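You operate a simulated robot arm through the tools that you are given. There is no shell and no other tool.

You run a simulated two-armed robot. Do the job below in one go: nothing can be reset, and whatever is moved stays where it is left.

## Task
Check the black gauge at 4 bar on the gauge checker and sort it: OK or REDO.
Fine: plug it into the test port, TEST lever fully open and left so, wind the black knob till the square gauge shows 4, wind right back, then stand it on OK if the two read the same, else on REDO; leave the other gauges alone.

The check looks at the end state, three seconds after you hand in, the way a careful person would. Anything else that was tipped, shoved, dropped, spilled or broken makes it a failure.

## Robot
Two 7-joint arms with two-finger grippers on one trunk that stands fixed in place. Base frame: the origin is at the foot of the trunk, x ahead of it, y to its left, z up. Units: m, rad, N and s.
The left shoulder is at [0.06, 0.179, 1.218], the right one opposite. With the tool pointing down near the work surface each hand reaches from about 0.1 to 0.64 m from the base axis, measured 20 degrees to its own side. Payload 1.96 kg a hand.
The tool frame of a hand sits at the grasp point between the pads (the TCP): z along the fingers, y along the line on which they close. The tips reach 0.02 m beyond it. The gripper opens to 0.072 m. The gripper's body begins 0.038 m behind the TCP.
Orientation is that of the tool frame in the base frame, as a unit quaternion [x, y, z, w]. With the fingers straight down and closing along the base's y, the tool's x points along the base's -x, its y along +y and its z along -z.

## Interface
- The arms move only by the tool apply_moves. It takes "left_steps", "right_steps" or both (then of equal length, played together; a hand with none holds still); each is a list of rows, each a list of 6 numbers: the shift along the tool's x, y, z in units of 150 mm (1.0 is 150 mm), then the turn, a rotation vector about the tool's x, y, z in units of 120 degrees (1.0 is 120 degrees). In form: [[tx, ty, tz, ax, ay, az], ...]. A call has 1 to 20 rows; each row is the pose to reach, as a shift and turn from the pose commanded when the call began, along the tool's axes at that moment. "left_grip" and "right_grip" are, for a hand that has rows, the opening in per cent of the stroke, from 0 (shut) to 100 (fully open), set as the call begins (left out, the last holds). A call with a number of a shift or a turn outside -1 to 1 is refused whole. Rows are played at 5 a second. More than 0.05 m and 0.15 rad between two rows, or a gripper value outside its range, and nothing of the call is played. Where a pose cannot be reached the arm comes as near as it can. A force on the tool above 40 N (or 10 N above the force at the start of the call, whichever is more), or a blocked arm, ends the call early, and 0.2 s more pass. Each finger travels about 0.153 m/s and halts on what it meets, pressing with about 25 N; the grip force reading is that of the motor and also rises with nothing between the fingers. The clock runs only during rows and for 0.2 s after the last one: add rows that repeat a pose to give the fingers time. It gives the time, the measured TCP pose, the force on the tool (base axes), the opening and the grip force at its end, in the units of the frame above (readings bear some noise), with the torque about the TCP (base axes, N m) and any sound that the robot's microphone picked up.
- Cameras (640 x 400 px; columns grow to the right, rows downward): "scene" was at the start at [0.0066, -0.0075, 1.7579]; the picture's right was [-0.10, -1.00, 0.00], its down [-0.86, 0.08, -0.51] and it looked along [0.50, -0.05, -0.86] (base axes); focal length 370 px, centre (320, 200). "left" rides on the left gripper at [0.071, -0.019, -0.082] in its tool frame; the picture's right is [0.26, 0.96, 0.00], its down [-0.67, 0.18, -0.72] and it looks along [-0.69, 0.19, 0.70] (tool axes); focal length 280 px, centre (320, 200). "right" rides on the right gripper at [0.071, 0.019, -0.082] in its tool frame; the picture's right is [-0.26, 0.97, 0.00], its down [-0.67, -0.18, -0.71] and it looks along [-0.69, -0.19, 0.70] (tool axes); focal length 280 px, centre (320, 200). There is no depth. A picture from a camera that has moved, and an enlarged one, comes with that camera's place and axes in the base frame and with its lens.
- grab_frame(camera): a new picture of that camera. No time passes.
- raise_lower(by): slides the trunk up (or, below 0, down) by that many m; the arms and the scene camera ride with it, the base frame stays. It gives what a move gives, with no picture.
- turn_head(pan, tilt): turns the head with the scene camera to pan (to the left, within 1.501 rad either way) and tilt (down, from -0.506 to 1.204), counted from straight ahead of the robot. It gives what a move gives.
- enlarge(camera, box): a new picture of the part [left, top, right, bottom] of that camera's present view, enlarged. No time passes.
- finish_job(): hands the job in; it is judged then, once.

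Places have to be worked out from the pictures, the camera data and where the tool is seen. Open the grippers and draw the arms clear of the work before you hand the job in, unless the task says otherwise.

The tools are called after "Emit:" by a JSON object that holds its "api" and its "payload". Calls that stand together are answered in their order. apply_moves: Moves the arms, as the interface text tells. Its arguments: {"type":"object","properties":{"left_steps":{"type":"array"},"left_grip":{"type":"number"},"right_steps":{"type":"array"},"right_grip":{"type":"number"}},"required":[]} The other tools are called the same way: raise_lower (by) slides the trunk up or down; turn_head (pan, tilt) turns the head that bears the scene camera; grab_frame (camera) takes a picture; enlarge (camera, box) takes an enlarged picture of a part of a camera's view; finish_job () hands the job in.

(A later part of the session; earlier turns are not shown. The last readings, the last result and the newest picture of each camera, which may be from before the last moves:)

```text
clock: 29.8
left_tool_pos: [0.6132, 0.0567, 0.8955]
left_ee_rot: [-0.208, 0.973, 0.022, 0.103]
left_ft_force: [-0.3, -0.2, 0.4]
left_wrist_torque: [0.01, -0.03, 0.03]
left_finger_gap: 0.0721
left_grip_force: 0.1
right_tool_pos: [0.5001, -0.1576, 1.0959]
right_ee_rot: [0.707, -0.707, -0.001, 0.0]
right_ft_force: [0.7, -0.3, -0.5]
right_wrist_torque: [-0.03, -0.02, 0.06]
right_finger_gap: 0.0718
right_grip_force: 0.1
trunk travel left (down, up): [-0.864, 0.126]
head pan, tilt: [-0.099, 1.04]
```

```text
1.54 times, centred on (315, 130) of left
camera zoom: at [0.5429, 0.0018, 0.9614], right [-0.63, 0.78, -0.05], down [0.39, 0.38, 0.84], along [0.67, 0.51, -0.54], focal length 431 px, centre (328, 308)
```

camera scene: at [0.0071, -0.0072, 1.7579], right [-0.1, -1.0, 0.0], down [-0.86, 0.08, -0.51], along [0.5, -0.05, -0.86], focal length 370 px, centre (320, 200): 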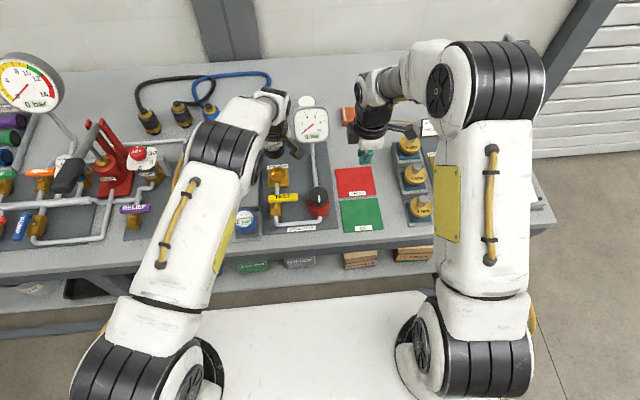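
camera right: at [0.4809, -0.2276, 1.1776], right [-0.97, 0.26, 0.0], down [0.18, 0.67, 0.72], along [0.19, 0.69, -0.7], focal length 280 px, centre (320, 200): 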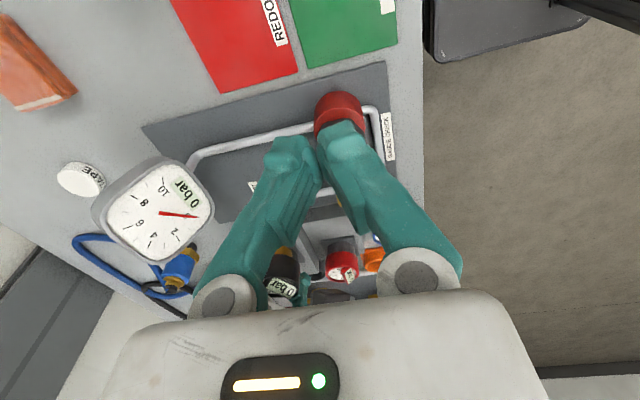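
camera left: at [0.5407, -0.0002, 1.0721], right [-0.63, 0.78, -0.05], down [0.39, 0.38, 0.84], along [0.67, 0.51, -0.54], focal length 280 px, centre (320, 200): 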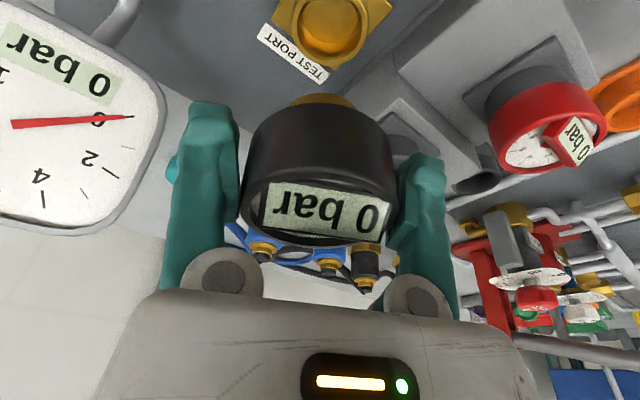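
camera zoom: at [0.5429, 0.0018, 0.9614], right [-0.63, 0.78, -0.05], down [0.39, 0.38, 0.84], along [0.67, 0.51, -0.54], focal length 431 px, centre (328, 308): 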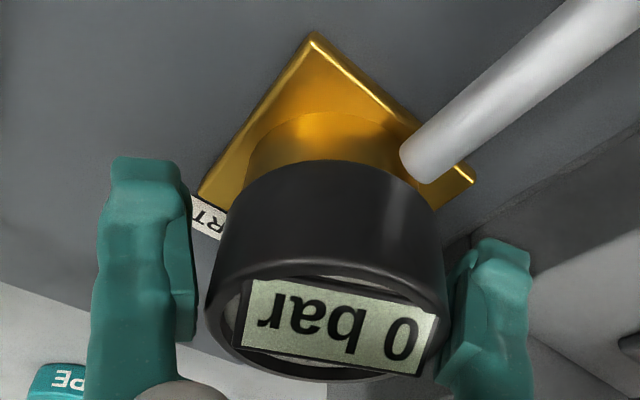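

Released with no residual force. I withdraw the left hand straight up, then check that the gauge stays seated.

Emit:
{"api": "apply_moves", "payload": {"left_steps": [[-0.0139, 0, -0.0652, 0, 0, 0], [-0.0277, 0, -0.1304, 0, 0, 0], [-0.0555, 0, -0.2608, 0, 0, 0], [-0.0832, 0, -0.3912, 0, 0, 0], [-0.1248, 0, -0.5868, 0, 0, 0], [-0.1664, 0, -0.7824, 0, 0, 0]]}}

Emit:
{"api": "grab_frame", "payload": {"camera": "left"}}

Emit:
{"api": "grab_frame", "payload": {"camera": "right"}}

Emit:
{"api": "enlarge", "payload": {"camera": "scene", "box": [240, 110, 340, 200]}}

```text
clock: 31.2
left_tool_pos: [0.6148, 0.0571, 1.0183]
left_ee_rot: [-0.207, 0.973, 0.02, 0.102]
left_ft_force: [1.0, -0.3, 0.3]
left_wrist_torque: [-0.03, 0.0, 0.01]
left_finger_gap: 0.072
left_grip_force: 0.0
left hand out of reach, approached as far as the arm can: row 1, 2, 3, 4
right_tool_pos: [0.5, -0.1558, 1.0962]
right_ee_rot: [-0.706, 0.708, 0.0, 0.001]
right_ft_force: [-0.3, -0.2, -0.4]
right_wrist_torque: [-0.04, 0.01, -0.02]
right_finger_gap: 0.072
right_grip_force: 0.1
trunk travel left (down, up): [-0.864, 0.126]
head pan, tilt: [-0.099, 1.04]
```

```text
taken
camera left: at [0.5432, 0.0029, 1.0832], right [-0.63, 0.78, -0.06], down [0.39, 0.38, 0.84], along [0.67, 0.5, -0.54], focal length 280 px, centre (320, 200)
```

left: 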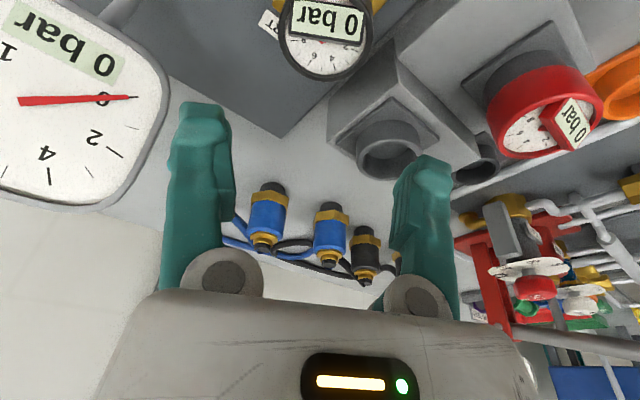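

```text
taken
camera right: at [0.4805, -0.227, 1.1778], right [-0.97, 0.26, 0.0], down [0.18, 0.67, 0.72], along [0.19, 0.69, -0.7], focal length 280 px, centre (320, 200)
```

right: 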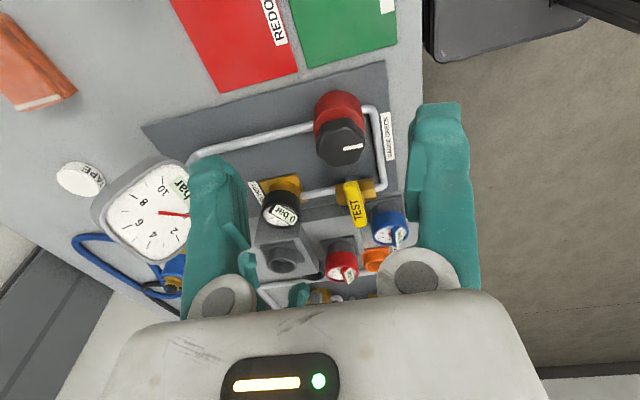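

```text
4.44 times, centred on (290, 155) of scene
camera zoom: at [0.0065, -0.0062, 1.7578], right [-0.1, -1.0, 0.0], down [-0.86, 0.08, -0.51], along [0.5, -0.05, -0.86], focal length 1645 px, centre (453, 400)
```

zoom: 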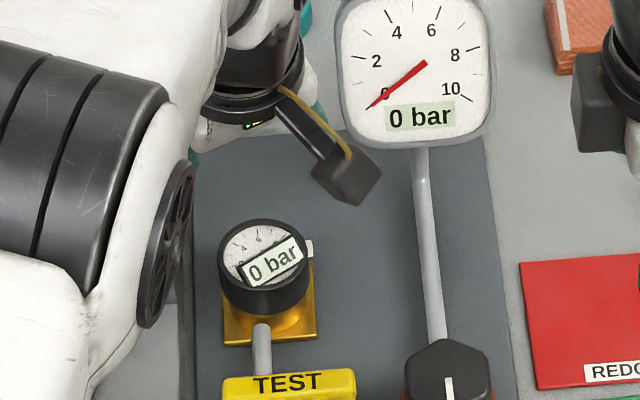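

The gauge is plugged into the test port and reads 0. I draw the left hand back and up, clear of the rig, so I can study the TEST lever.

Emit:
{"api": "apply_moves", "payload": {"left_steps": [[0.02, 0.04, -0.15, 0, 0, 0], [0.06, 0.12, -0.32, 0.006, 0, 0.0279], [0.13, 0.25, -0.48, 0.0119, 0, 0.0559], [0.2, 0.39, -0.6, 0.0178, 0, 0.0838], [0.27, 0.53, -0.7, 0.0238, 0, 0.1118], [0.35, 0.68, -0.8, 0.0297, 0, 0.1397], [0.42, 0.82, -0.88, 0.0357, 0, 0.1677], [0.488, 0.955, -0.922, 0.0416, 0, 0.1956], [0.488, 0.955, -0.922, 0.0416, 0, 0.1956]]}}

Emit:
{"api": "grab_frame", "payload": {"camera": "scene"}}

Emit:
{"api": "enlarge", "payload": {"camera": "right", "box": [310, 150, 420, 250]}}

Emit:
{"api": "enlarge", "payload": {"camera": "scene", "box": [255, 170, 345, 235]}}

```text
clock: 33.2
left_tool_pos: [0.4629, 0.1465, 1.1361]
left_ee_rot: [0.001, 0.995, -0.001, 0.104]
left_ft_force: [0.4, 0.4, 0.1]
left_wrist_torque: [-0.03, 0.0, 0.0]
left_finger_gap: 0.0718
left_grip_force: 0.0
right_tool_pos: [0.4981, -0.1565, 1.0956]
right_ee_rot: [0.708, -0.707, 0.001, 0.001]
right_ft_force: [0.1, 0.1, -0.1]
right_wrist_torque: [-0.01, 0.02, 0.01]
right_finger_gap: 0.0719
right_grip_force: 0.1
trunk travel left (down, up): [-0.864, 0.126]
head pan, tilt: [-0.099, 1.04]
```

```text
taken
camera scene: at [0.0071, -0.008, 1.7579], right [-0.1, -1.0, 0.0], down [-0.86, 0.08, -0.51], along [0.5, -0.05, -0.86], focal length 370 px, centre (320, 200)
```

scene: 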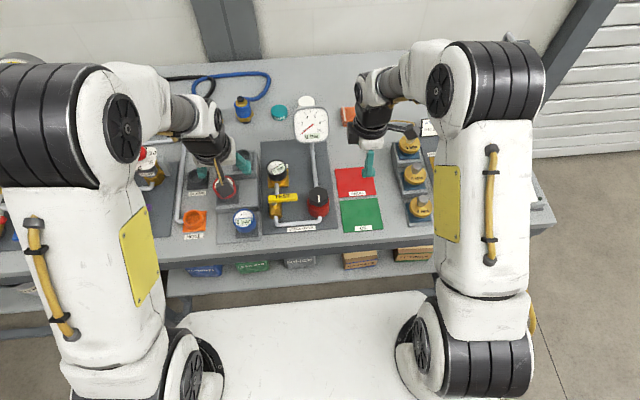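

```text
4.00 times, centred on (365, 200) of right
camera zoom: at [0.4809, -0.2282, 1.1775], right [-0.97, 0.26, 0.0], down [0.18, 0.67, 0.72], along [0.19, 0.69, -0.7], focal length 1122 px, centre (140, 200)
```

zoom: 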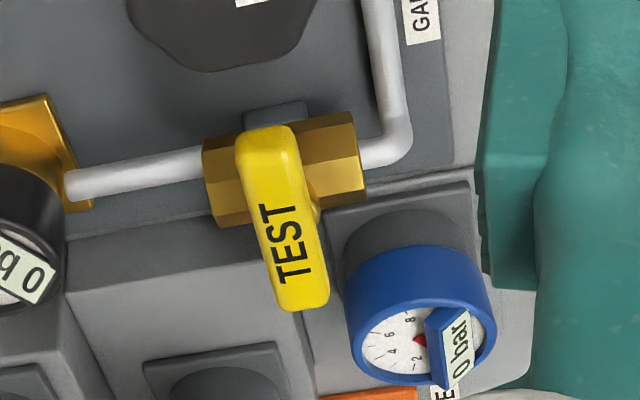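

```text
6.15 times, centred on (300, 202) of scene
camera zoom: at [0.0071, -0.008, 1.7579], right [-0.1, -1.0, 0.0], down [-0.86, 0.08, -0.51], along [0.5, -0.05, -0.86], focal length 2278 px, centre (443, 185)
```

zoom: 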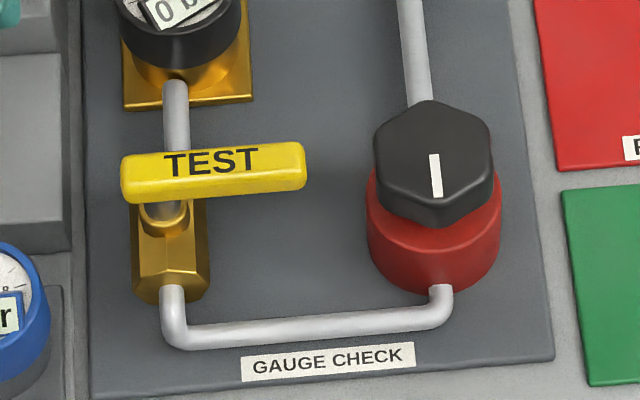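

The lever's pivot is near its +y end and its long arm points to −y, across the pipe, so it is closed. I plan to push the long arm with the closed left fingers, starting from its robot side. First I bring the left hand, closed and upright, in front of the lever and move the right hand aside a little.

Emit:
{"api": "apply_moves", "payload": {"left_steps": [[0.0, -0.114, 0.02, 0, 0.0125, 0], [0.01, -0.228, 0.06, 0, 0.025, 0], [0.03, -0.341, 0.15, 0, 0.0375, 0], [0.06, -0.455, 0.28, 0, 0.05, 0], [0.09, -0.569, 0.42, 0, 0.0625, 0], [0.12, -0.683, 0.55, 0, 0.075, 0], [0.15, -0.796, 0.65, 0, 0.0875, 0], [0.18, -0.91, 0.752, 0, 0.1, 0], [0.18, -0.91, 0.752, 0, 0.1, 0]], "right_steps": [[0.06, 0, -0.04, 0, 0, 0], [0.12, 0, -0.08, 0, 0, 0], [0.18, 0, -0.12, 0, 0, 0], [0.24, 0, -0.16, 0, 0, 0], [0.3, 0, -0.2, 0, 0, 0], [0.333, 0, -0.2, 0, 0, 0], [0.333, 0, -0.2, 0, 0, 0], [0.333, 0, -0.2, 0, 0, 0], [0.333, 0, -0.2, 0, 0, 0]], "left_grip": 0}}

Emit:
{"api": "grab_frame", "payload": {"camera": "left"}}

Emit:
{"api": "grab_frame", "payload": {"camera": "right"}}

Emit:
{"api": "grab_frame", "payload": {"camera": "scene"}}

```text
clock: 35.2
left_tool_pos: [0.4609, 0.008, 1.0191]
left_ee_rot: [0.0, 1.0, -0.001, 0.001]
left_ft_force: [-0.1, -0.2, -0.4]
left_wrist_torque: [0.01, 0.01, 0.0]
left_finger_gap: 0.0
left_grip_force: 24.8
right_tool_pos: [0.5012, -0.206, 1.1259]
right_ee_rot: [-0.707, 0.707, 0.001, 0.0]
right_ft_force: [0.0, -0.3, -0.1]
right_wrist_torque: [-0.02, -0.01, -0.02]
right_finger_gap: 0.0722
right_grip_force: 0.0
trunk travel left (down, up): [-0.864, 0.126]
head pan, tilt: [-0.099, 1.04]
```

```text
taken
camera left: at [0.3897, -0.0111, 1.1009], right [-0.26, 0.96, 0.0], down [0.67, 0.18, 0.72], along [0.69, 0.19, -0.7], focal length 280 px, centre (320, 200)
```

left: 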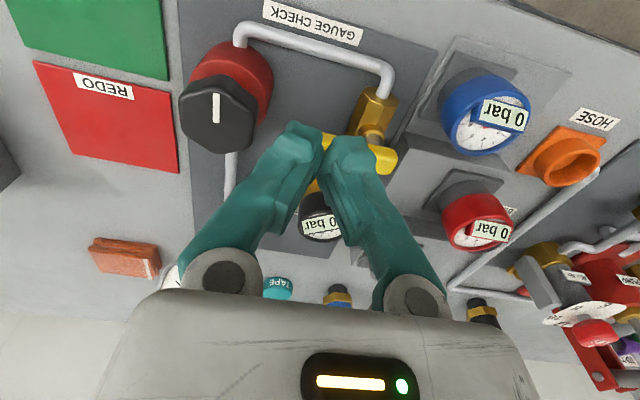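

```text
taken
camera right: at [0.4811, -0.2772, 1.2077], right [-0.97, 0.26, 0.0], down [0.18, 0.67, 0.72], along [0.19, 0.69, -0.7], focal length 280 px, centre (320, 200)
```

right: 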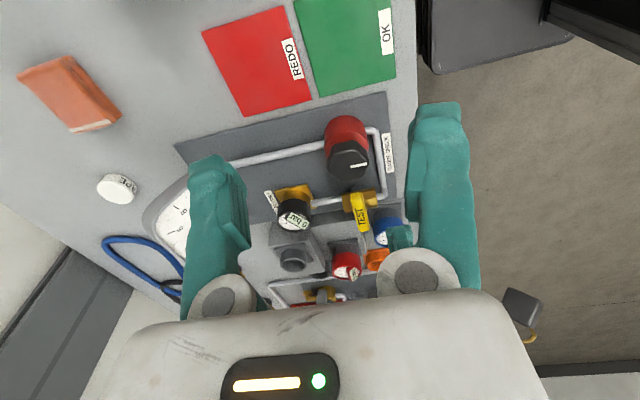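

```text
taken
camera scene: at [0.0065, -0.0072, 1.7579], right [-0.1, -1.0, 0.0], down [-0.86, 0.08, -0.51], along [0.5, -0.05, -0.86], focal length 370 px, centre (320, 200)
```

scene: 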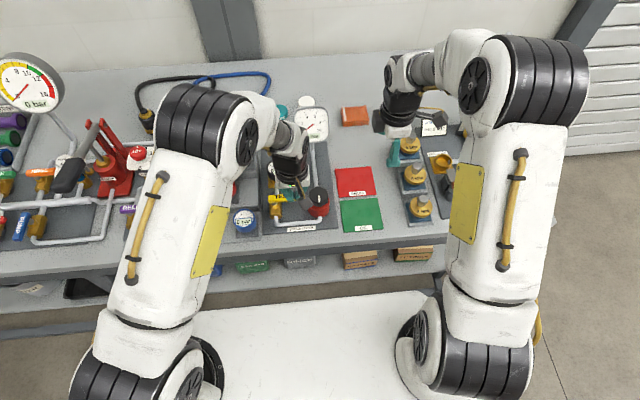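

The closed fingers are in front of the lever with clear space ahead. I lower them to lever height, at x≈0.462 and still short of the handle.

Emit:
{"api": "apply_moves", "payload": {"left_steps": [[0, 0.01, 0.15, 0, 0, 0], [0, 0.02, 0.3, 0, 0, 0], [0, 0.027, 0.45, 0, 0, 0], [0, 0.027, 0.58, 0, 0, 0], [0, 0.027, 0.58, 0, 0, 0]]}}

Emit:
{"api": "grab_frame", "payload": {"camera": "left"}}

Emit:
{"api": "enlarge", "payload": {"camera": "right", "box": [310, 130, 430, 250]}}

Emit:
{"api": "enlarge", "payload": {"camera": "scene", "box": [250, 150, 350, 240]}}

```text
clock: 36.4
left_tool_pos: [0.461, 0.0126, 0.9331]
left_ee_rot: [0.001, 1.0, -0.001, 0.0]
left_ft_force: [0.5, -0.1, -0.3]
left_wrist_torque: [-0.01, 0.04, 0.01]
left_finger_gap: 0.0
left_grip_force: 25.3
right_tool_pos: [0.4992, -0.2072, 1.126]
right_ee_rot: [0.708, -0.707, 0.001, -0.001]
right_ft_force: [-0.3, -0.3, 0.2]
right_wrist_torque: [-0.05, -0.01, -0.01]
right_finger_gap: 0.0721
right_grip_force: 0.1
trunk travel left (down, up): [-0.864, 0.126]
head pan, tilt: [-0.099, 1.04]
```

```text
taken
camera left: at [0.3906, -0.0076, 1.0144], right [-0.26, 0.96, 0.0], down [0.67, 0.18, 0.72], along [0.69, 0.19, -0.7], focal length 280 px, centre (320, 200)
```

left: 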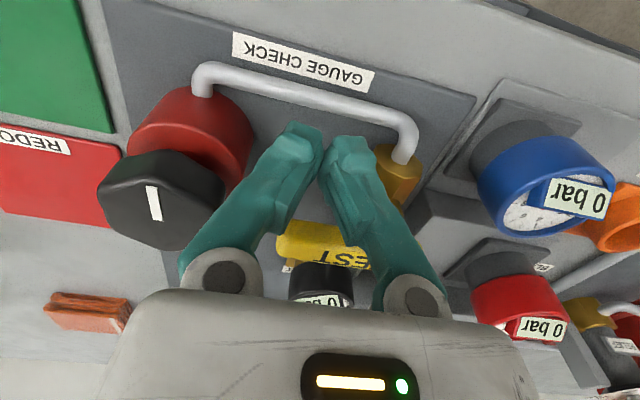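

```text
3.33 times, centred on (370, 190) of right
camera zoom: at [0.4809, -0.2774, 1.2077], right [-0.97, 0.26, 0.0], down [0.18, 0.67, 0.72], along [0.19, 0.69, -0.7], focal length 935 px, centre (153, 233)
```

zoom: 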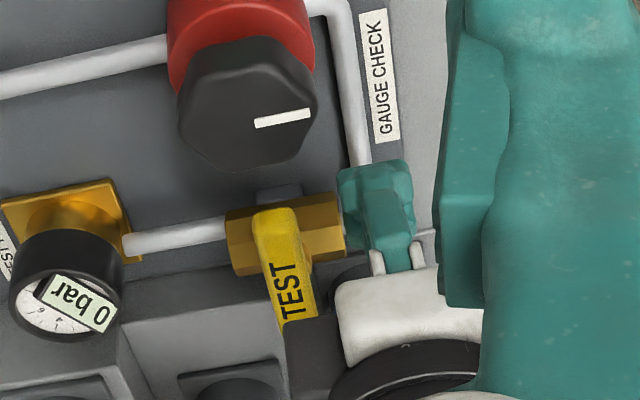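

```text
4.44 times, centred on (300, 195) of scene
camera zoom: at [0.0063, -0.0075, 1.7579], right [-0.1, -1.0, 0.0], down [-0.86, 0.08, -0.51], along [0.5, -0.05, -0.86], focal length 1645 px, centre (409, 222)
```

zoom: 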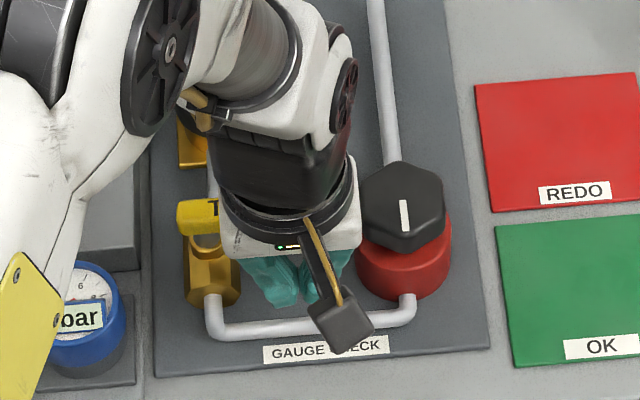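

The fingertips are level with the handle and about 2 cm in front of it. I push slowly in +x to x≈0.487 and read the force.

Emit:
{"api": "apply_moves", "payload": {"left_steps": [[-0.04, 0, 0, 0, 0, 0], [-0.08, 0, 0, 0, 0, 0], [-0.12, 0, 0, 0, 0, 0], [-0.147, 0, 0, 0, 0, 0], [-0.173, 0, 0, 0, 0, 0]]}}

Emit:
{"api": "enlarge", "payload": {"camera": "right", "box": [310, 130, 430, 250]}}

Emit:
{"api": "grab_frame", "payload": {"camera": "left"}}

```text
clock: 37.6
left_tool_pos: [0.4839, 0.0118, 0.9322]
left_ee_rot: [0.0, 1.0, 0.001, -0.002]
left_ft_force: [-14.4, -1.4, -0.2]
left_wrist_torque: [-0.09, 0.19, -0.01]
left_finger_gap: 0.0057
left_grip_force: 29.3
right_tool_pos: [0.4975, -0.2065, 1.1276]
right_ee_rot: [-0.707, 0.708, 0.0, 0.001]
right_ft_force: [-0.1, -0.1, 0.1]
right_wrist_torque: [-0.02, -0.01, -0.02]
right_finger_gap: 0.0722
right_grip_force: 0.1
trunk travel left (down, up): [-0.864, 0.126]
head pan, tilt: [-0.099, 1.04]
```

```text
3.33 times, centred on (370, 190) of right
camera zoom: at [0.4789, -0.2778, 1.2083], right [-0.97, 0.26, 0.0], down [0.18, 0.67, 0.72], along [0.19, 0.69, -0.7], focal length 935 px, centre (153, 233)
```

zoom: 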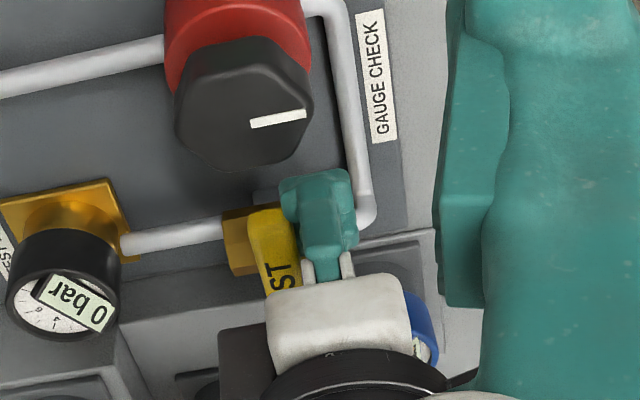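

```text
taken
camera left: at [0.4136, -0.0084, 1.0146], right [-0.26, 0.96, 0.0], down [0.68, 0.18, 0.71], along [0.69, 0.19, -0.7], focal length 280 px, centre (320, 200)
```

left: 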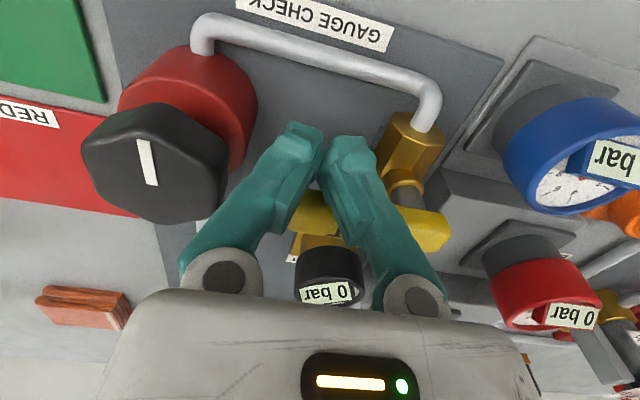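

Contact at x≈0.484 with 14 N, and the handle does not give way in this direction. Before pushing harder, I go over it and try from the far side, pushing towards the robot.

Emit:
{"api": "apply_moves", "payload": {"left_steps": [[0.05, 0, 0, 0, 0, 0], [0.05, 0, -0.2, 0, 0, 0], [0.05, 0, -0.4, 0, 0, 0], [-0.1, 0, -0.4, 0, 0, 0], [-0.25, 0, -0.4, 0, 0, 0], [-0.34, 0, -0.4, 0, 0, 0], [-0.34, 0, -0.2, 0, 0, 0], [-0.34, 0, 0, 0, 0, 0], [-0.34, 0, 0, 0, 0, 0]]}}

Emit:
{"api": "grab_frame", "payload": {"camera": "left"}}

Emit:
{"api": "enlarge", "payload": {"camera": "right", "box": [290, 130, 410, 250]}}

```text
clock: 39.6
left_tool_pos: [0.5385, 0.0118, 0.9338]
left_ee_rot: [-0.001, 1.0, 0.0, 0.0]
left_ft_force: [0.1, 0.6, 0.9]
left_wrist_torque: [0.01, -0.02, -0.01]
left_finger_gap: 0.0
left_grip_force: 29.6
right_tool_pos: [0.5, -0.2069, 1.1262]
right_ee_rot: [-0.707, 0.707, 0.0, 0.0]
right_ft_force: [0.3, 0.7, 0.0]
right_wrist_torque: [0.01, 0.0, 0.0]
right_finger_gap: 0.0722
right_grip_force: 0.1
trunk travel left (down, up): [-0.864, 0.126]
head pan, tilt: [-0.099, 1.04]
```

```text
taken
camera left: at [0.4679, -0.0069, 1.0151], right [-0.26, 0.96, 0.0], down [0.67, 0.18, 0.72], along [0.69, 0.19, -0.7], focal length 280 px, centre (320, 200)
```

left: 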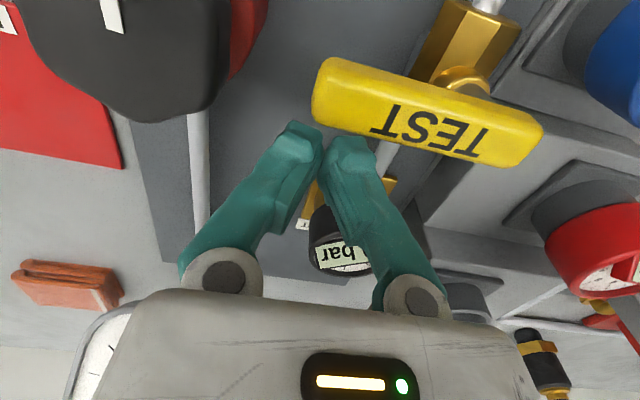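

```text
3.33 times, centred on (350, 190) of right
camera zoom: at [0.4808, -0.2775, 1.2078], right [-0.97, 0.26, 0.0], down [0.18, 0.67, 0.72], along [0.19, 0.69, -0.7], focal length 935 px, centre (220, 233)
```

zoom: 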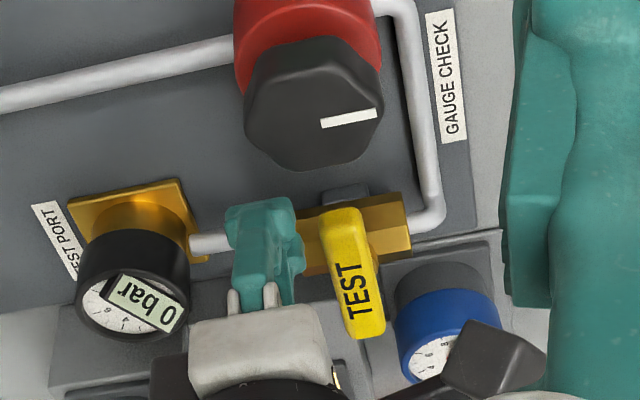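

The fingers are now between the handle and the gauge. I push towards −x in small steps and read the force.

Emit:
{"api": "apply_moves", "payload": {"left_steps": [[0.04, 0, 0, 0, 0, 0], [0.08, 0, 0, 0, 0, 0], [0.107, 0, 0, 0, 0, 0], [0.133, 0, 0, 0, 0, 0], [0.157, 0, 0, 0, 0, 0]]}}

Emit:
{"api": "grab_frame", "payload": {"camera": "left"}}

Emit:
{"api": "enlarge", "payload": {"camera": "right", "box": [290, 130, 410, 250]}}

```text
clock: 40.8
left_tool_pos: [0.5139, 0.0121, 0.933]
left_ee_rot: [0.0, 1.0, 0.0, 0.0]
left_ft_force: [0.7, 0.1, 0.8]
left_wrist_torque: [0.02, 0.0, 0.04]
left_finger_gap: 0.0001
left_grip_force: 29.7
right_tool_pos: [0.5005, -0.2067, 1.1264]
right_ee_rot: [0.707, -0.707, 0.0, 0.0]
right_ft_force: [-0.1, 0.7, 0.2]
right_wrist_torque: [-0.01, 0.0, 0.03]
right_finger_gap: 0.0718
right_grip_force: 0.0
trunk travel left (down, up): [-0.864, 0.126]
head pan, tilt: [-0.099, 1.04]
```

```text
taken
camera left: at [0.4442, -0.0074, 1.0151], right [-0.26, 0.96, 0.0], down [0.67, 0.18, 0.71], along [0.69, 0.19, -0.7], focal length 280 px, centre (320, 200)
```

left: 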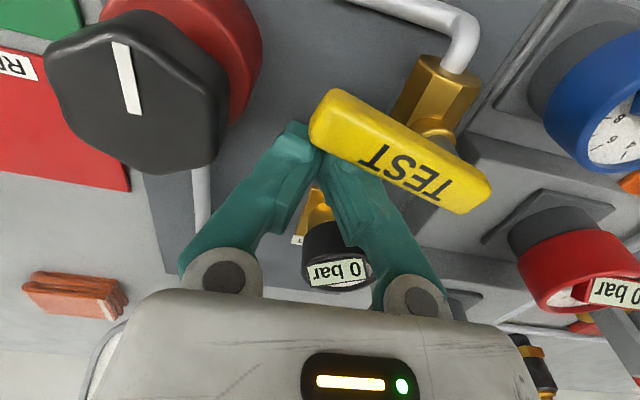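

```text
3.33 times, centred on (350, 190) of right
camera zoom: at [0.4811, -0.2775, 1.2076], right [-0.97, 0.26, 0.0], down [0.18, 0.67, 0.72], along [0.19, 0.69, -0.7], focal length 935 px, centre (220, 233)
```

zoom: 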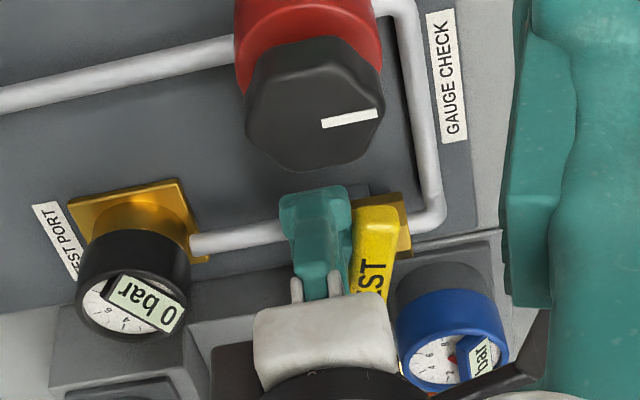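

The lever swings easily towards the robot, so that is its opening direction. I follow the arc around its pivot (about 0.502, 0.055) to roughly 80° and check.

Emit:
{"api": "apply_moves", "payload": {"left_steps": [[0.028, -0.006, 0, 0, 0, 0], [0.0553, -0.0107, 0, 0, 0, 0], [0.094, -0.011, 0, 0, 0, 0], [0.1327, -0.008, 0, 0, 0, 0], [0.17, 0.002, 0, 0, 0, 0], [0.206, 0.0147, 0, 0, 0, 0], [0.24, 0.034, 0, 0, 0, 0], [0.2713, 0.056, 0, 0, 0, 0], [0.299, 0.083, 0, 0, 0, 0], [0.324, 0.112, 0, 0, 0, 0]]}}

Emit:
{"api": "grab_frame", "payload": {"camera": "left"}}

Emit:
{"api": "enlarge", "payload": {"camera": "right", "box": [290, 130, 410, 250]}}

Emit:
{"api": "enlarge", "payload": {"camera": "scene", "box": [250, 150, 350, 240]}}

```text
clock: 43.0
left_tool_pos: [0.4665, 0.0292, 0.9323]
left_ee_rot: [0.0, 1.0, 0.0, 0.0]
left_ft_force: [-0.5, -1.0, 0.2]
left_wrist_torque: [0.0, 0.01, 0.01]
left_finger_gap: 0.0
left_grip_force: 29.8
right_tool_pos: [0.5007, -0.2071, 1.1267]
right_ee_rot: [0.708, -0.706, 0.0, -0.001]
right_ft_force: [-0.5, 0.2, 0.2]
right_wrist_torque: [-0.02, 0.03, -0.01]
right_finger_gap: 0.0722
right_grip_force: 0.1
trunk travel left (down, up): [-0.864, 0.126]
head pan, tilt: [-0.099, 1.04]
```

```text
taken
camera left: at [0.3956, 0.0094, 1.0156], right [-0.26, 0.96, 0.0], down [0.67, 0.18, 0.72], along [0.69, 0.19, -0.7], focal length 280 px, centre (320, 200)
```

left: 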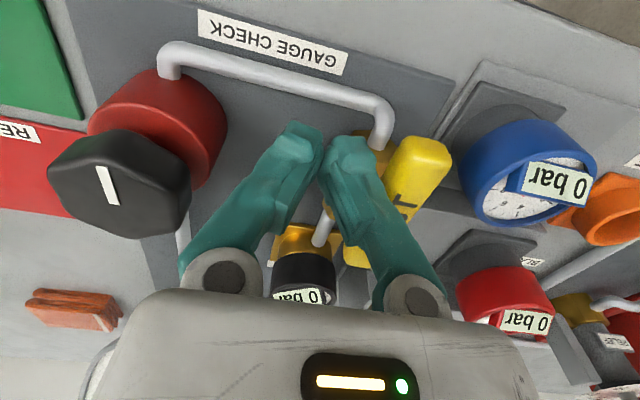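

```text
3.33 times, centred on (350, 190) of right
camera zoom: at [0.4811, -0.2773, 1.2076], right [-0.97, 0.26, 0.0], down [0.18, 0.67, 0.72], along [0.19, 0.69, -0.7], focal length 935 px, centre (220, 233)
```

zoom: 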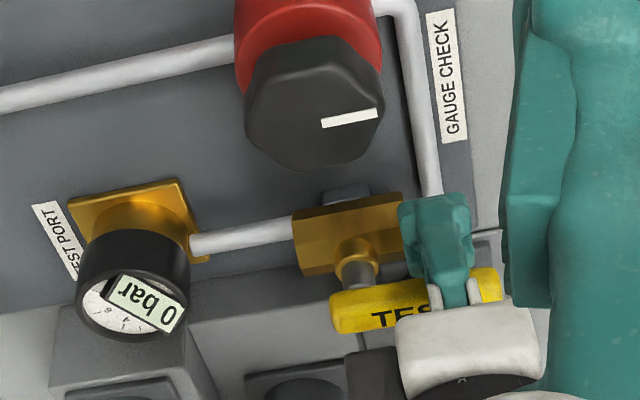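

```text
4.44 times, centred on (300, 195) of scene
camera zoom: at [0.0066, -0.0074, 1.7579], right [-0.1, -1.0, 0.0], down [-0.86, 0.08, -0.51], along [0.5, -0.05, -0.86], focal length 1645 px, centre (409, 222)
```

zoom: 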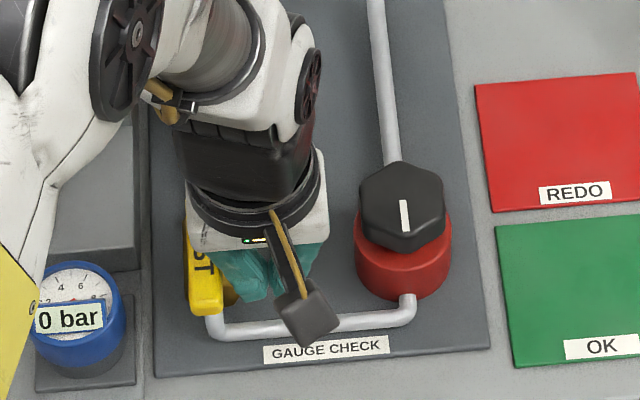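

The lever is almost in line with the pipe. I keep pushing in +y to find the end stop.

Emit:
{"api": "apply_moves", "payload": {"left_steps": [[0.02, 0.03, 0, 0, 0, 0], [0.026, 0.05, 0, 0, 0, 0], [0.03, 0.07, 0, 0, 0, 0], [0.035, 0.09, 0, 0, 0, 0]]}}

Emit:
{"api": "grab_frame", "payload": {"camera": "left"}}

Emit:
{"api": "enlarge", "payload": {"camera": "scene", "box": [250, 150, 350, 240]}}

```text
clock: 44.0
left_tool_pos: [0.4628, 0.0369, 0.9344]
left_ee_rot: [0.001, 1.0, 0.001, 0.001]
left_ft_force: [7.4, -23.8, 5.9]
left_wrist_torque: [0.16, -0.03, -0.32]
left_finger_gap: 0.0002
left_grip_force: 29.6
right_tool_pos: [0.5007, -0.2113, 1.1257]
right_ee_rot: [-0.707, 0.707, 0.002, 0.001]
right_ft_force: [0.4, -0.2, 0.3]
right_wrist_torque: [-0.01, 0.0, -0.01]
right_finger_gap: 0.0719
right_grip_force: 0.0
trunk travel left (down, up): [-0.864, 0.126]
head pan, tilt: [-0.099, 1.04]
```

```text
taken
camera left: at [0.3914, 0.0171, 1.0154], right [-0.26, 0.97, 0.0], down [0.67, 0.18, 0.72], along [0.69, 0.19, -0.7], focal length 280 px, centre (320, 200)
```

left: 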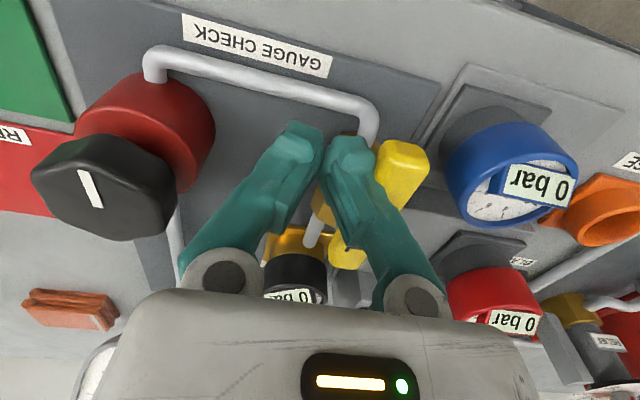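

```text
4.44 times, centred on (300, 195) of scene
camera zoom: at [0.0077, -0.014, 1.7579], right [-0.1, -0.99, 0.0], down [-0.86, 0.09, -0.51], along [0.5, -0.05, -0.86], focal length 1645 px, centre (409, 222)
```

zoom: 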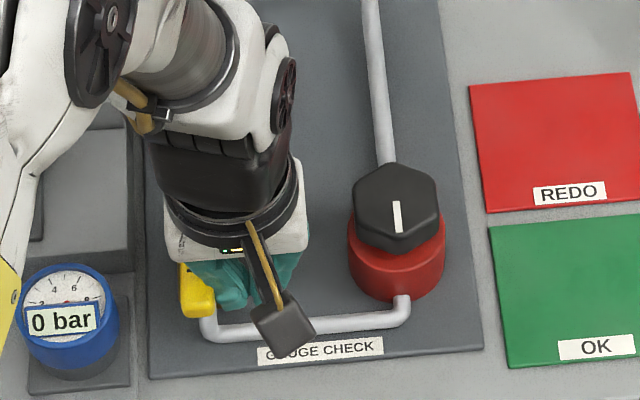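

The end stop is reached with 24 N of resistance. I back the fingers away in −y, lift, and look at the lever.

Emit:
{"api": "apply_moves", "payload": {"left_steps": [[0, -0.1, 0, 0, 0, 0], [0, -0.2, 0, 0, 0, 0], [0, -0.2, -0.2, 0, 0, 0], [0, -0.2, -0.45, 0, 0, 0], [0, -0.1, -0.7, 0, 0, 0], [0.05, 0.15, -0.85, 0, 0, 0], [0.1, 0.4, -0.95, 0, 0, 0], [0.1, 0.65, -1.0, 0, 0, 0], [0.1, 0.9, -1.0, 0, 0, 0]]}}

Emit:
{"api": "enlarge", "payload": {"camera": "scene", "box": [240, 140, 350, 240]}}

Emit:
{"api": "enlarge", "payload": {"camera": "right", "box": [260, 100, 420, 250]}}

Emit:
{"api": "grab_frame", "payload": {"camera": "scene"}}

```text
clock: 46.0
left_tool_pos: [0.4448, 0.1802, 1.0844]
left_ee_rot: [0.0, 1.0, -0.001, 0.0]
left_ft_force: [0.0, 0.7, -0.6]
left_wrist_torque: [-0.01, -0.01, 0.0]
left_finger_gap: 0.0
left_grip_force: 29.8
right_tool_pos: [0.5004, -0.2044, 1.1268]
right_ee_rot: [-0.707, 0.707, 0.0, 0.0]
right_ft_force: [-0.4, 0.5, 0.4]
right_wrist_torque: [0.01, -0.02, -0.03]
right_finger_gap: 0.0721
right_grip_force: 0.0
trunk travel left (down, up): [-0.864, 0.126]
head pan, tilt: [-0.099, 1.04]
```

```text
4.00 times, centred on (295, 190) of scene
camera zoom: at [0.0068, -0.0054, 1.7579], right [-0.1, -1.0, 0.0], down [-0.86, 0.08, -0.51], along [0.5, -0.05, -0.86], focal length 1480 px, centre (420, 240)
```

zoom: 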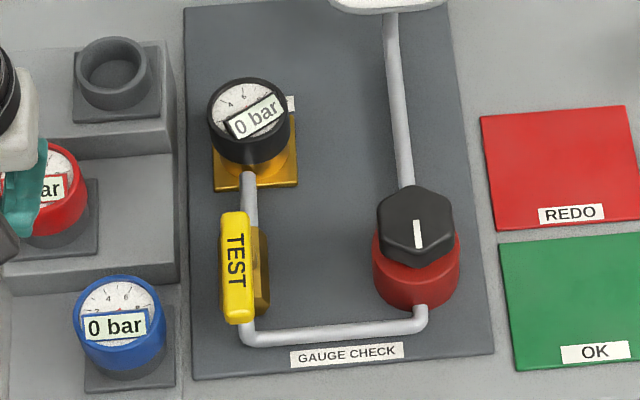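

```text
2.67 times, centred on (340, 175) of right
camera zoom: at [0.4813, -0.276, 1.2079], right [-0.97, 0.26, 0.0], down [0.18, 0.67, 0.71], along [0.19, 0.69, -0.7], focal length 748 px, centre (267, 267)
```

zoom: 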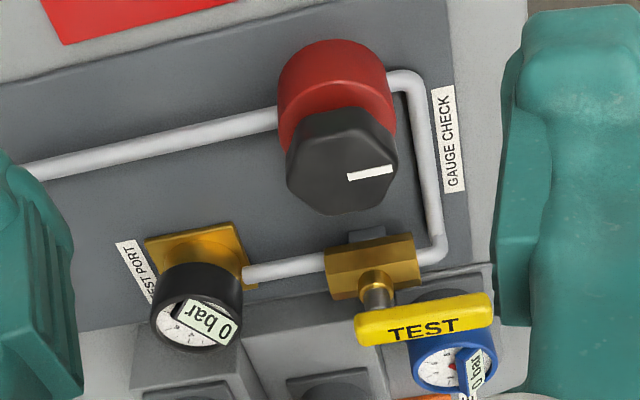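

```text
taken
camera scene: at [0.0068, -0.0054, 1.7579], right [-0.1, -1.0, 0.0], down [-0.86, 0.08, -0.51], along [0.5, -0.05, -0.86], focal length 370 px, centre (320, 200)
```

scene: 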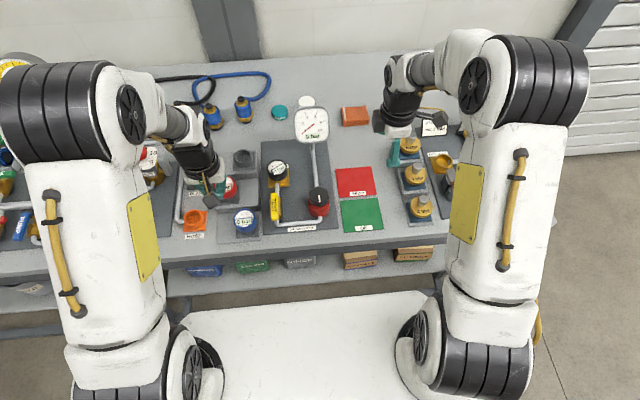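

The TEST lever is now in line with the pipe and against its stop. Next is the knob: its hexagonal top has flats facing ±y and lies at about (0.502, −0.0525, 0.929). I bring the right hand, open, above it with a yaw that matches its flats.

Emit:
{"api": "apply_moves", "payload": {"right_steps": [[-0.1, 0, 0.03, 0, 0, 0.025], [-0.2, -0.002, 0.08, 0, 0, 0.05], [-0.3, -0.004, 0.16, 0, 0, 0.075], [-0.4, -0.006, 0.25, 0, 0, 0.1], [-0.5, -0.008, 0.35, 0, 0, 0.125], [-0.6, -0.01, 0.45, 0, 0, 0.15], [-0.7, -0.011, 0.55, 0, 0, 0.175], [-0.8, -0.011, 0.65, 0, 0, 0.2], [-0.9, -0.011, 0.74, 0, 0, 0.225], [-1.0, -0.011, 0.81, 0, 0, 0.25], [-1.0, -0.011, 0.81, 0, 0, 0.25]], "right_grip": 100}}

Emit:
{"api": "grab_frame", "payload": {"camera": "right"}}

Emit:
{"api": "grab_frame", "payload": {"camera": "left"}}

Emit:
{"api": "enlarge", "payload": {"camera": "scene", "box": [270, 130, 370, 240]}}

```text
clock: 48.4
left_tool_pos: [0.444, 0.1781, 1.0847]
left_ee_rot: [0.0, 1.0, 0.001, 0.0]
left_ft_force: [-0.3, 0.4, 1.2]
left_wrist_torque: [-0.03, 0.0, -0.02]
left_finger_gap: 0.0
left_grip_force: 29.3
right_tool_pos: [0.5027, -0.0569, 1.0043]
right_ee_rot: [-0.5, 0.866, 0.0, -0.001]
right_ft_force: [0.8, 0.7, 1.1]
right_wrist_torque: [-0.03, 0.03, -0.01]
right_finger_gap: 0.0719
right_grip_force: 0.0
trunk travel left (down, up): [-0.864, 0.126]
head pan, tilt: [-0.099, 1.04]
```

```text
taken
camera right: at [0.45, -0.1093, 1.086], right [-0.7, 0.71, 0.0], down [0.5, 0.49, 0.72], along [0.51, 0.5, -0.7], focal length 280 px, centre (320, 200)
```

right: 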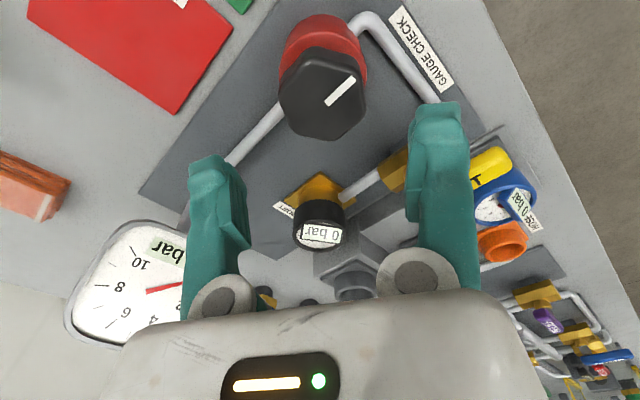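

```text
taken
camera left: at [0.3736, 0.1575, 1.1669], right [-0.26, 0.96, 0.0], down [0.67, 0.18, 0.72], along [0.69, 0.19, -0.7], focal length 280 px, centre (320, 200)
```

left: 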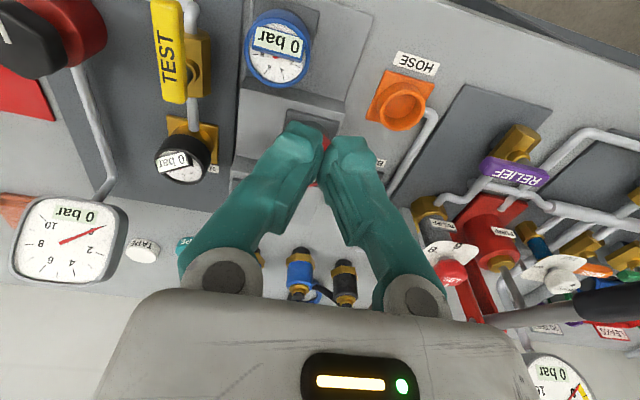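

```text
3.64 times, centred on (320, 185) of scene
camera zoom: at [0.0065, -0.0079, 1.7579], right [-0.1, -1.0, 0.0], down [-0.86, 0.08, -0.51], along [0.5, -0.05, -0.86], focal length 1346 px, centre (320, 254)
```

zoom: 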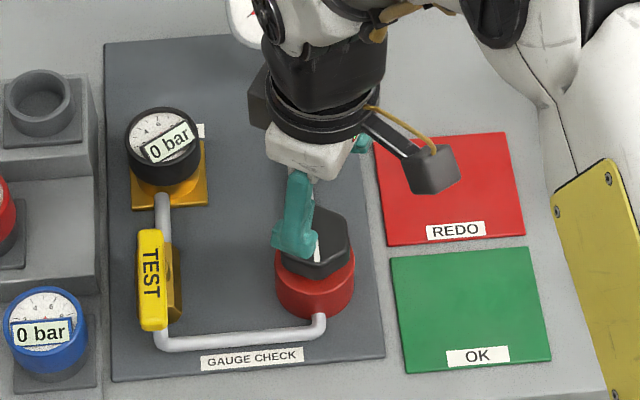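

The left camera now sees both the square gauge and the black gauge at once, which is ideal. I zoom the right camera on the knob to align to its centre and flats.

Emit:
{"api": "enlarge", "payload": {"camera": "right", "box": [250, 0, 400, 150]}}

Emit:
{"api": "enlarge", "payload": {"camera": "scene", "box": [295, 170, 345, 225]}}

Emit:
{"api": "enlarge", "payload": {"camera": "left", "box": [0, 100, 220, 300]}}

```text
2.67 times, centred on (325, 75) of right
camera zoom: at [0.45, -0.1093, 1.086], right [-0.7, 0.71, 0.0], down [0.5, 0.49, 0.72], along [0.51, 0.5, -0.7], focal length 748 px, centre (307, 533)
```

zoom: 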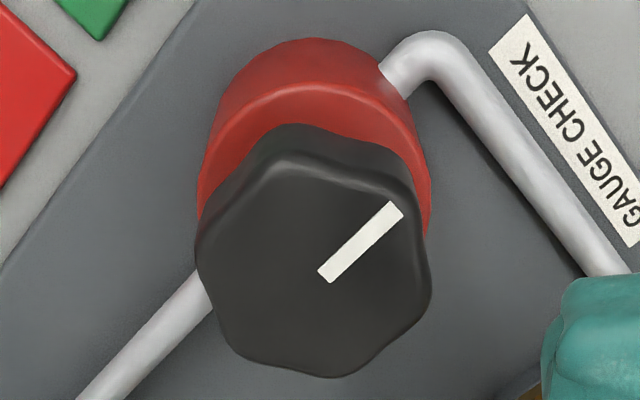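

```text
7.27 times, centred on (320, 198) of scene
camera zoom: at [0.0065, -0.0079, 1.7579], right [-0.1, -1.0, 0.0], down [-0.86, 0.08, -0.51], along [0.5, -0.05, -0.86], focal length 2692 px, centre (320, 218)
```

zoom: 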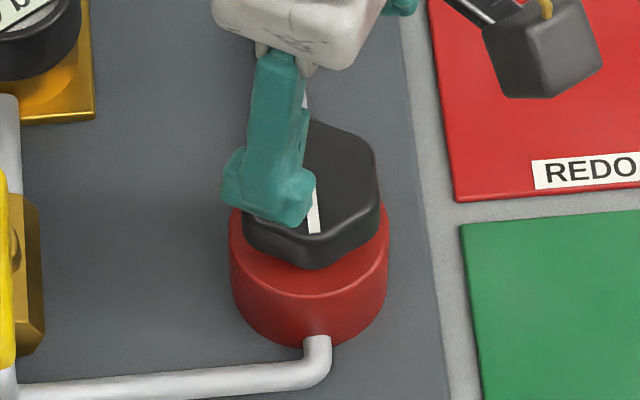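

```text
2.00 times, centred on (110, 200) of left
camera zoom: at [0.3736, 0.1575, 1.1669], right [-0.26, 0.96, 0.0], down [0.67, 0.18, 0.72], along [0.69, 0.19, -0.7], focal length 561 px, centre (740, 200)
```

zoom: 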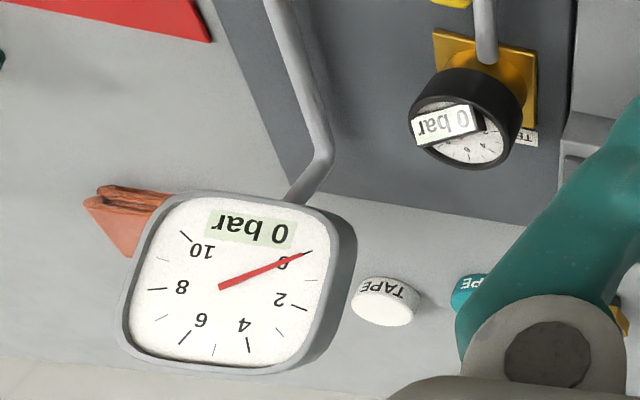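

The knob centre is about (0.504, −0.0525), and its flats match the hand's present yaw. I shift about 4 mm and descend around it to z≈0.936, leaving the fingers open.

Emit:
{"api": "apply_moves", "payload": {"right_steps": [[-0.0297, 0.0072, 0.06, 0, 0, 0], [-0.0297, 0.0072, 0.16, 0, 0, 0], [-0.0297, 0.0072, 0.26, 0, 0, 0], [-0.0297, 0.0072, 0.36, 0, 0, 0], [-0.0297, 0.0072, 0.455, 0, 0, 0], [-0.0297, 0.0072, 0.455, 0, 0, 0]]}}

Emit:
{"api": "grab_frame", "payload": {"camera": "right"}}

Emit:
{"api": "enlarge", "payload": {"camera": "scene", "box": [295, 170, 345, 225]}}

```text
clock: 49.8
left_tool_pos: [0.4442, 0.1788, 1.0856]
left_ee_rot: [0.0, 1.0, 0.0, 0.001]
left_ft_force: [-1.1, -0.4, 0.3]
left_wrist_torque: [-0.03, 0.02, 0.01]
left_finger_gap: 0.0001
left_grip_force: 28.9
right_tool_pos: [0.5032, -0.0528, 0.9356]
right_ee_rot: [-0.5, 0.866, 0.0, 0.0]
right_ft_force: [0.1, 0.6, -0.3]
right_wrist_torque: [0.0, 0.03, 0.0]
right_finger_gap: 0.0723
right_grip_force: 0.1
trunk travel left (down, up): [-0.864, 0.126]
head pan, tilt: [-0.099, 1.04]
```

```text
taken
camera right: at [0.4517, -0.1041, 1.0173], right [-0.7, 0.71, 0.0], down [0.5, 0.49, 0.72], along [0.51, 0.5, -0.7], focal length 280 px, centre (320, 200)
```

right: 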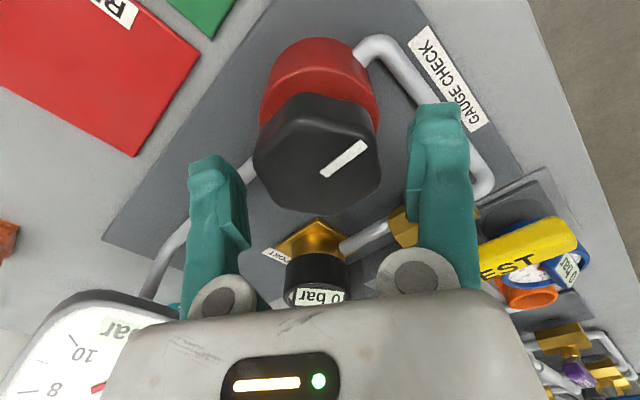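

```text
7.27 times, centred on (320, 198) of scene
camera zoom: at [0.0065, -0.0074, 1.7579], right [-0.1, -1.0, 0.0], down [-0.86, 0.08, -0.51], along [0.5, -0.05, -0.86], focal length 2692 px, centre (320, 218)
```

zoom: 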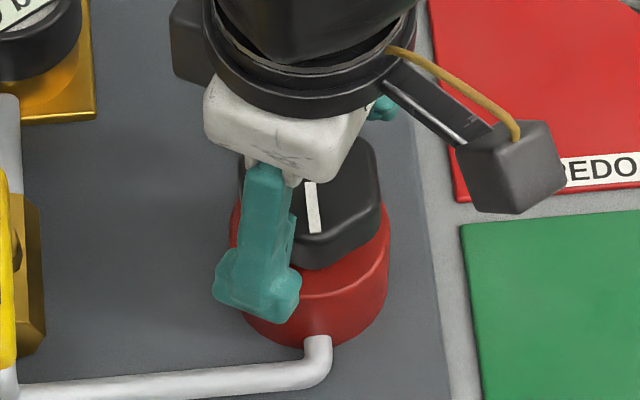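

The hand is centred over the knob with the fingers about 13 mm below its top. I close the right gripper on it.

Emit:
{"api": "apply_moves", "payload": {"right_steps": [[0, 0, 0, 0, 0, 0], [0, 0, 0, 0, 0, 0], [0, 0, 0, 0, 0, 0]], "right_grip": 0}}

Emit:
{"api": "grab_frame", "payload": {"camera": "right"}}

Emit:
{"api": "enlarge", "payload": {"camera": "left", "box": [0, 100, 220, 300]}}

```text
clock: 50.6
left_tool_pos: [0.4444, 0.1769, 1.0846]
left_ee_rot: [-0.001, 1.0, 0.0, 0.0]
left_ft_force: [-1.1, 0.1, -0.2]
left_wrist_torque: [0.02, 0.03, -0.02]
left_finger_gap: 0.0
left_grip_force: 29.4
right_tool_pos: [0.5045, -0.0523, 0.9364]
right_ee_rot: [-0.5, 0.866, 0.0, 0.0]
right_ft_force: [2.3, -1.2, 0.0]
right_wrist_torque: [-0.13, -0.13, 0.08]
right_finger_gap: 0.0491
right_grip_force: 39.9
trunk travel left (down, up): [-0.864, 0.126]
head pan, tilt: [-0.099, 1.04]
```

```text
taken
camera right: at [0.4524, -0.1046, 1.0174], right [-0.7, 0.71, 0.0], down [0.5, 0.49, 0.72], along [0.51, 0.5, -0.7], focal length 280 px, centre (320, 200)
```

right: 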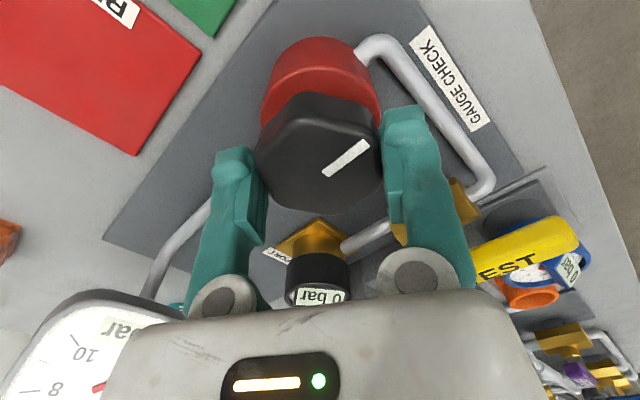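

```text
2.00 times, centred on (110, 200) of left
camera zoom: at [0.3741, 0.1575, 1.1667], right [-0.26, 0.96, 0.0], down [0.67, 0.18, 0.72], along [0.69, 0.19, -0.7], focal length 561 px, centre (740, 200)
```

zoom: 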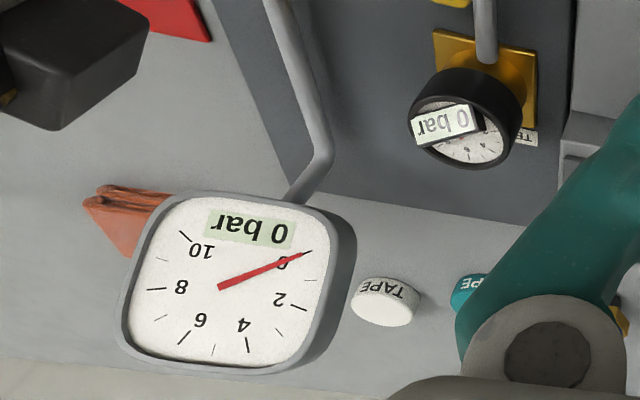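

The knob is gripped at 49 mm. I turn it clockwise, seen from above, by 15° and watch the square gauge through the left camera.

Emit:
{"api": "apply_moves", "payload": {"right_steps": [[0, 0, 0, 0, 0, 0.04], [0, 0, 0, 0, 0, 0.08], [0, 0, 0, 0, 0, 0.125], [0, 0, 0, 0, 0, 0.125]]}}

Emit:
{"api": "enlarge", "payload": {"camera": "left", "box": [0, 100, 220, 300]}}

Emit:
{"api": "grab_frame", "payload": {"camera": "right"}}

```text
clock: 51.6
left_tool_pos: [0.4437, 0.1768, 1.0844]
left_ee_rot: [0.0, 1.0, 0.0, 0.0]
left_ft_force: [-0.2, -0.4, -0.3]
left_wrist_torque: [0.04, 0.01, 0.01]
left_finger_gap: 0.0
left_grip_force: 30.2
right_tool_pos: [0.5049, -0.0525, 0.9367]
right_ee_rot: [-0.383, 0.924, 0.0, -0.001]
right_ft_force: [7.0, -2.4, 7.3]
right_wrist_torque: [-0.21, -0.18, 0.7]
right_finger_gap: 0.0489
right_grip_force: 39.9
trunk travel left (down, up): [-0.864, 0.126]
head pan, tilt: [-0.099, 1.04]
```

```text
2.00 times, centred on (110, 200) of left
camera zoom: at [0.3743, 0.1573, 1.1667], right [-0.26, 0.96, 0.0], down [0.67, 0.18, 0.72], along [0.69, 0.19, -0.7], focal length 561 px, centre (740, 200)
```

zoom: 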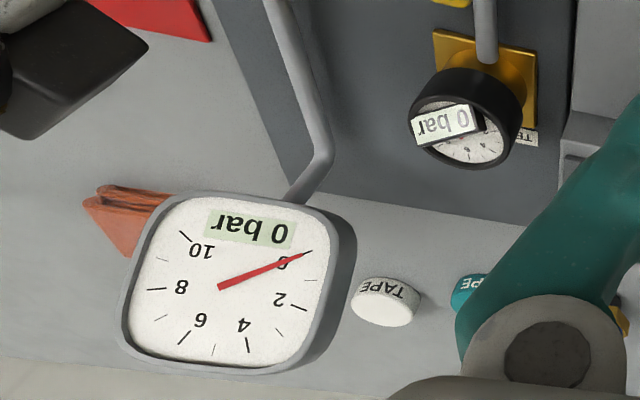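

```text
taken
camera right: at [0.4401, -0.0894, 1.0178], right [-0.5, 0.87, 0.0], down [0.61, 0.35, 0.72], along [0.62, 0.36, -0.7], focal length 280 px, centre (320, 200)
```

right: 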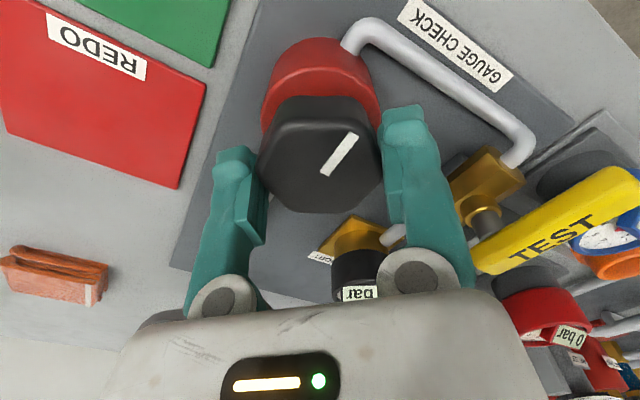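

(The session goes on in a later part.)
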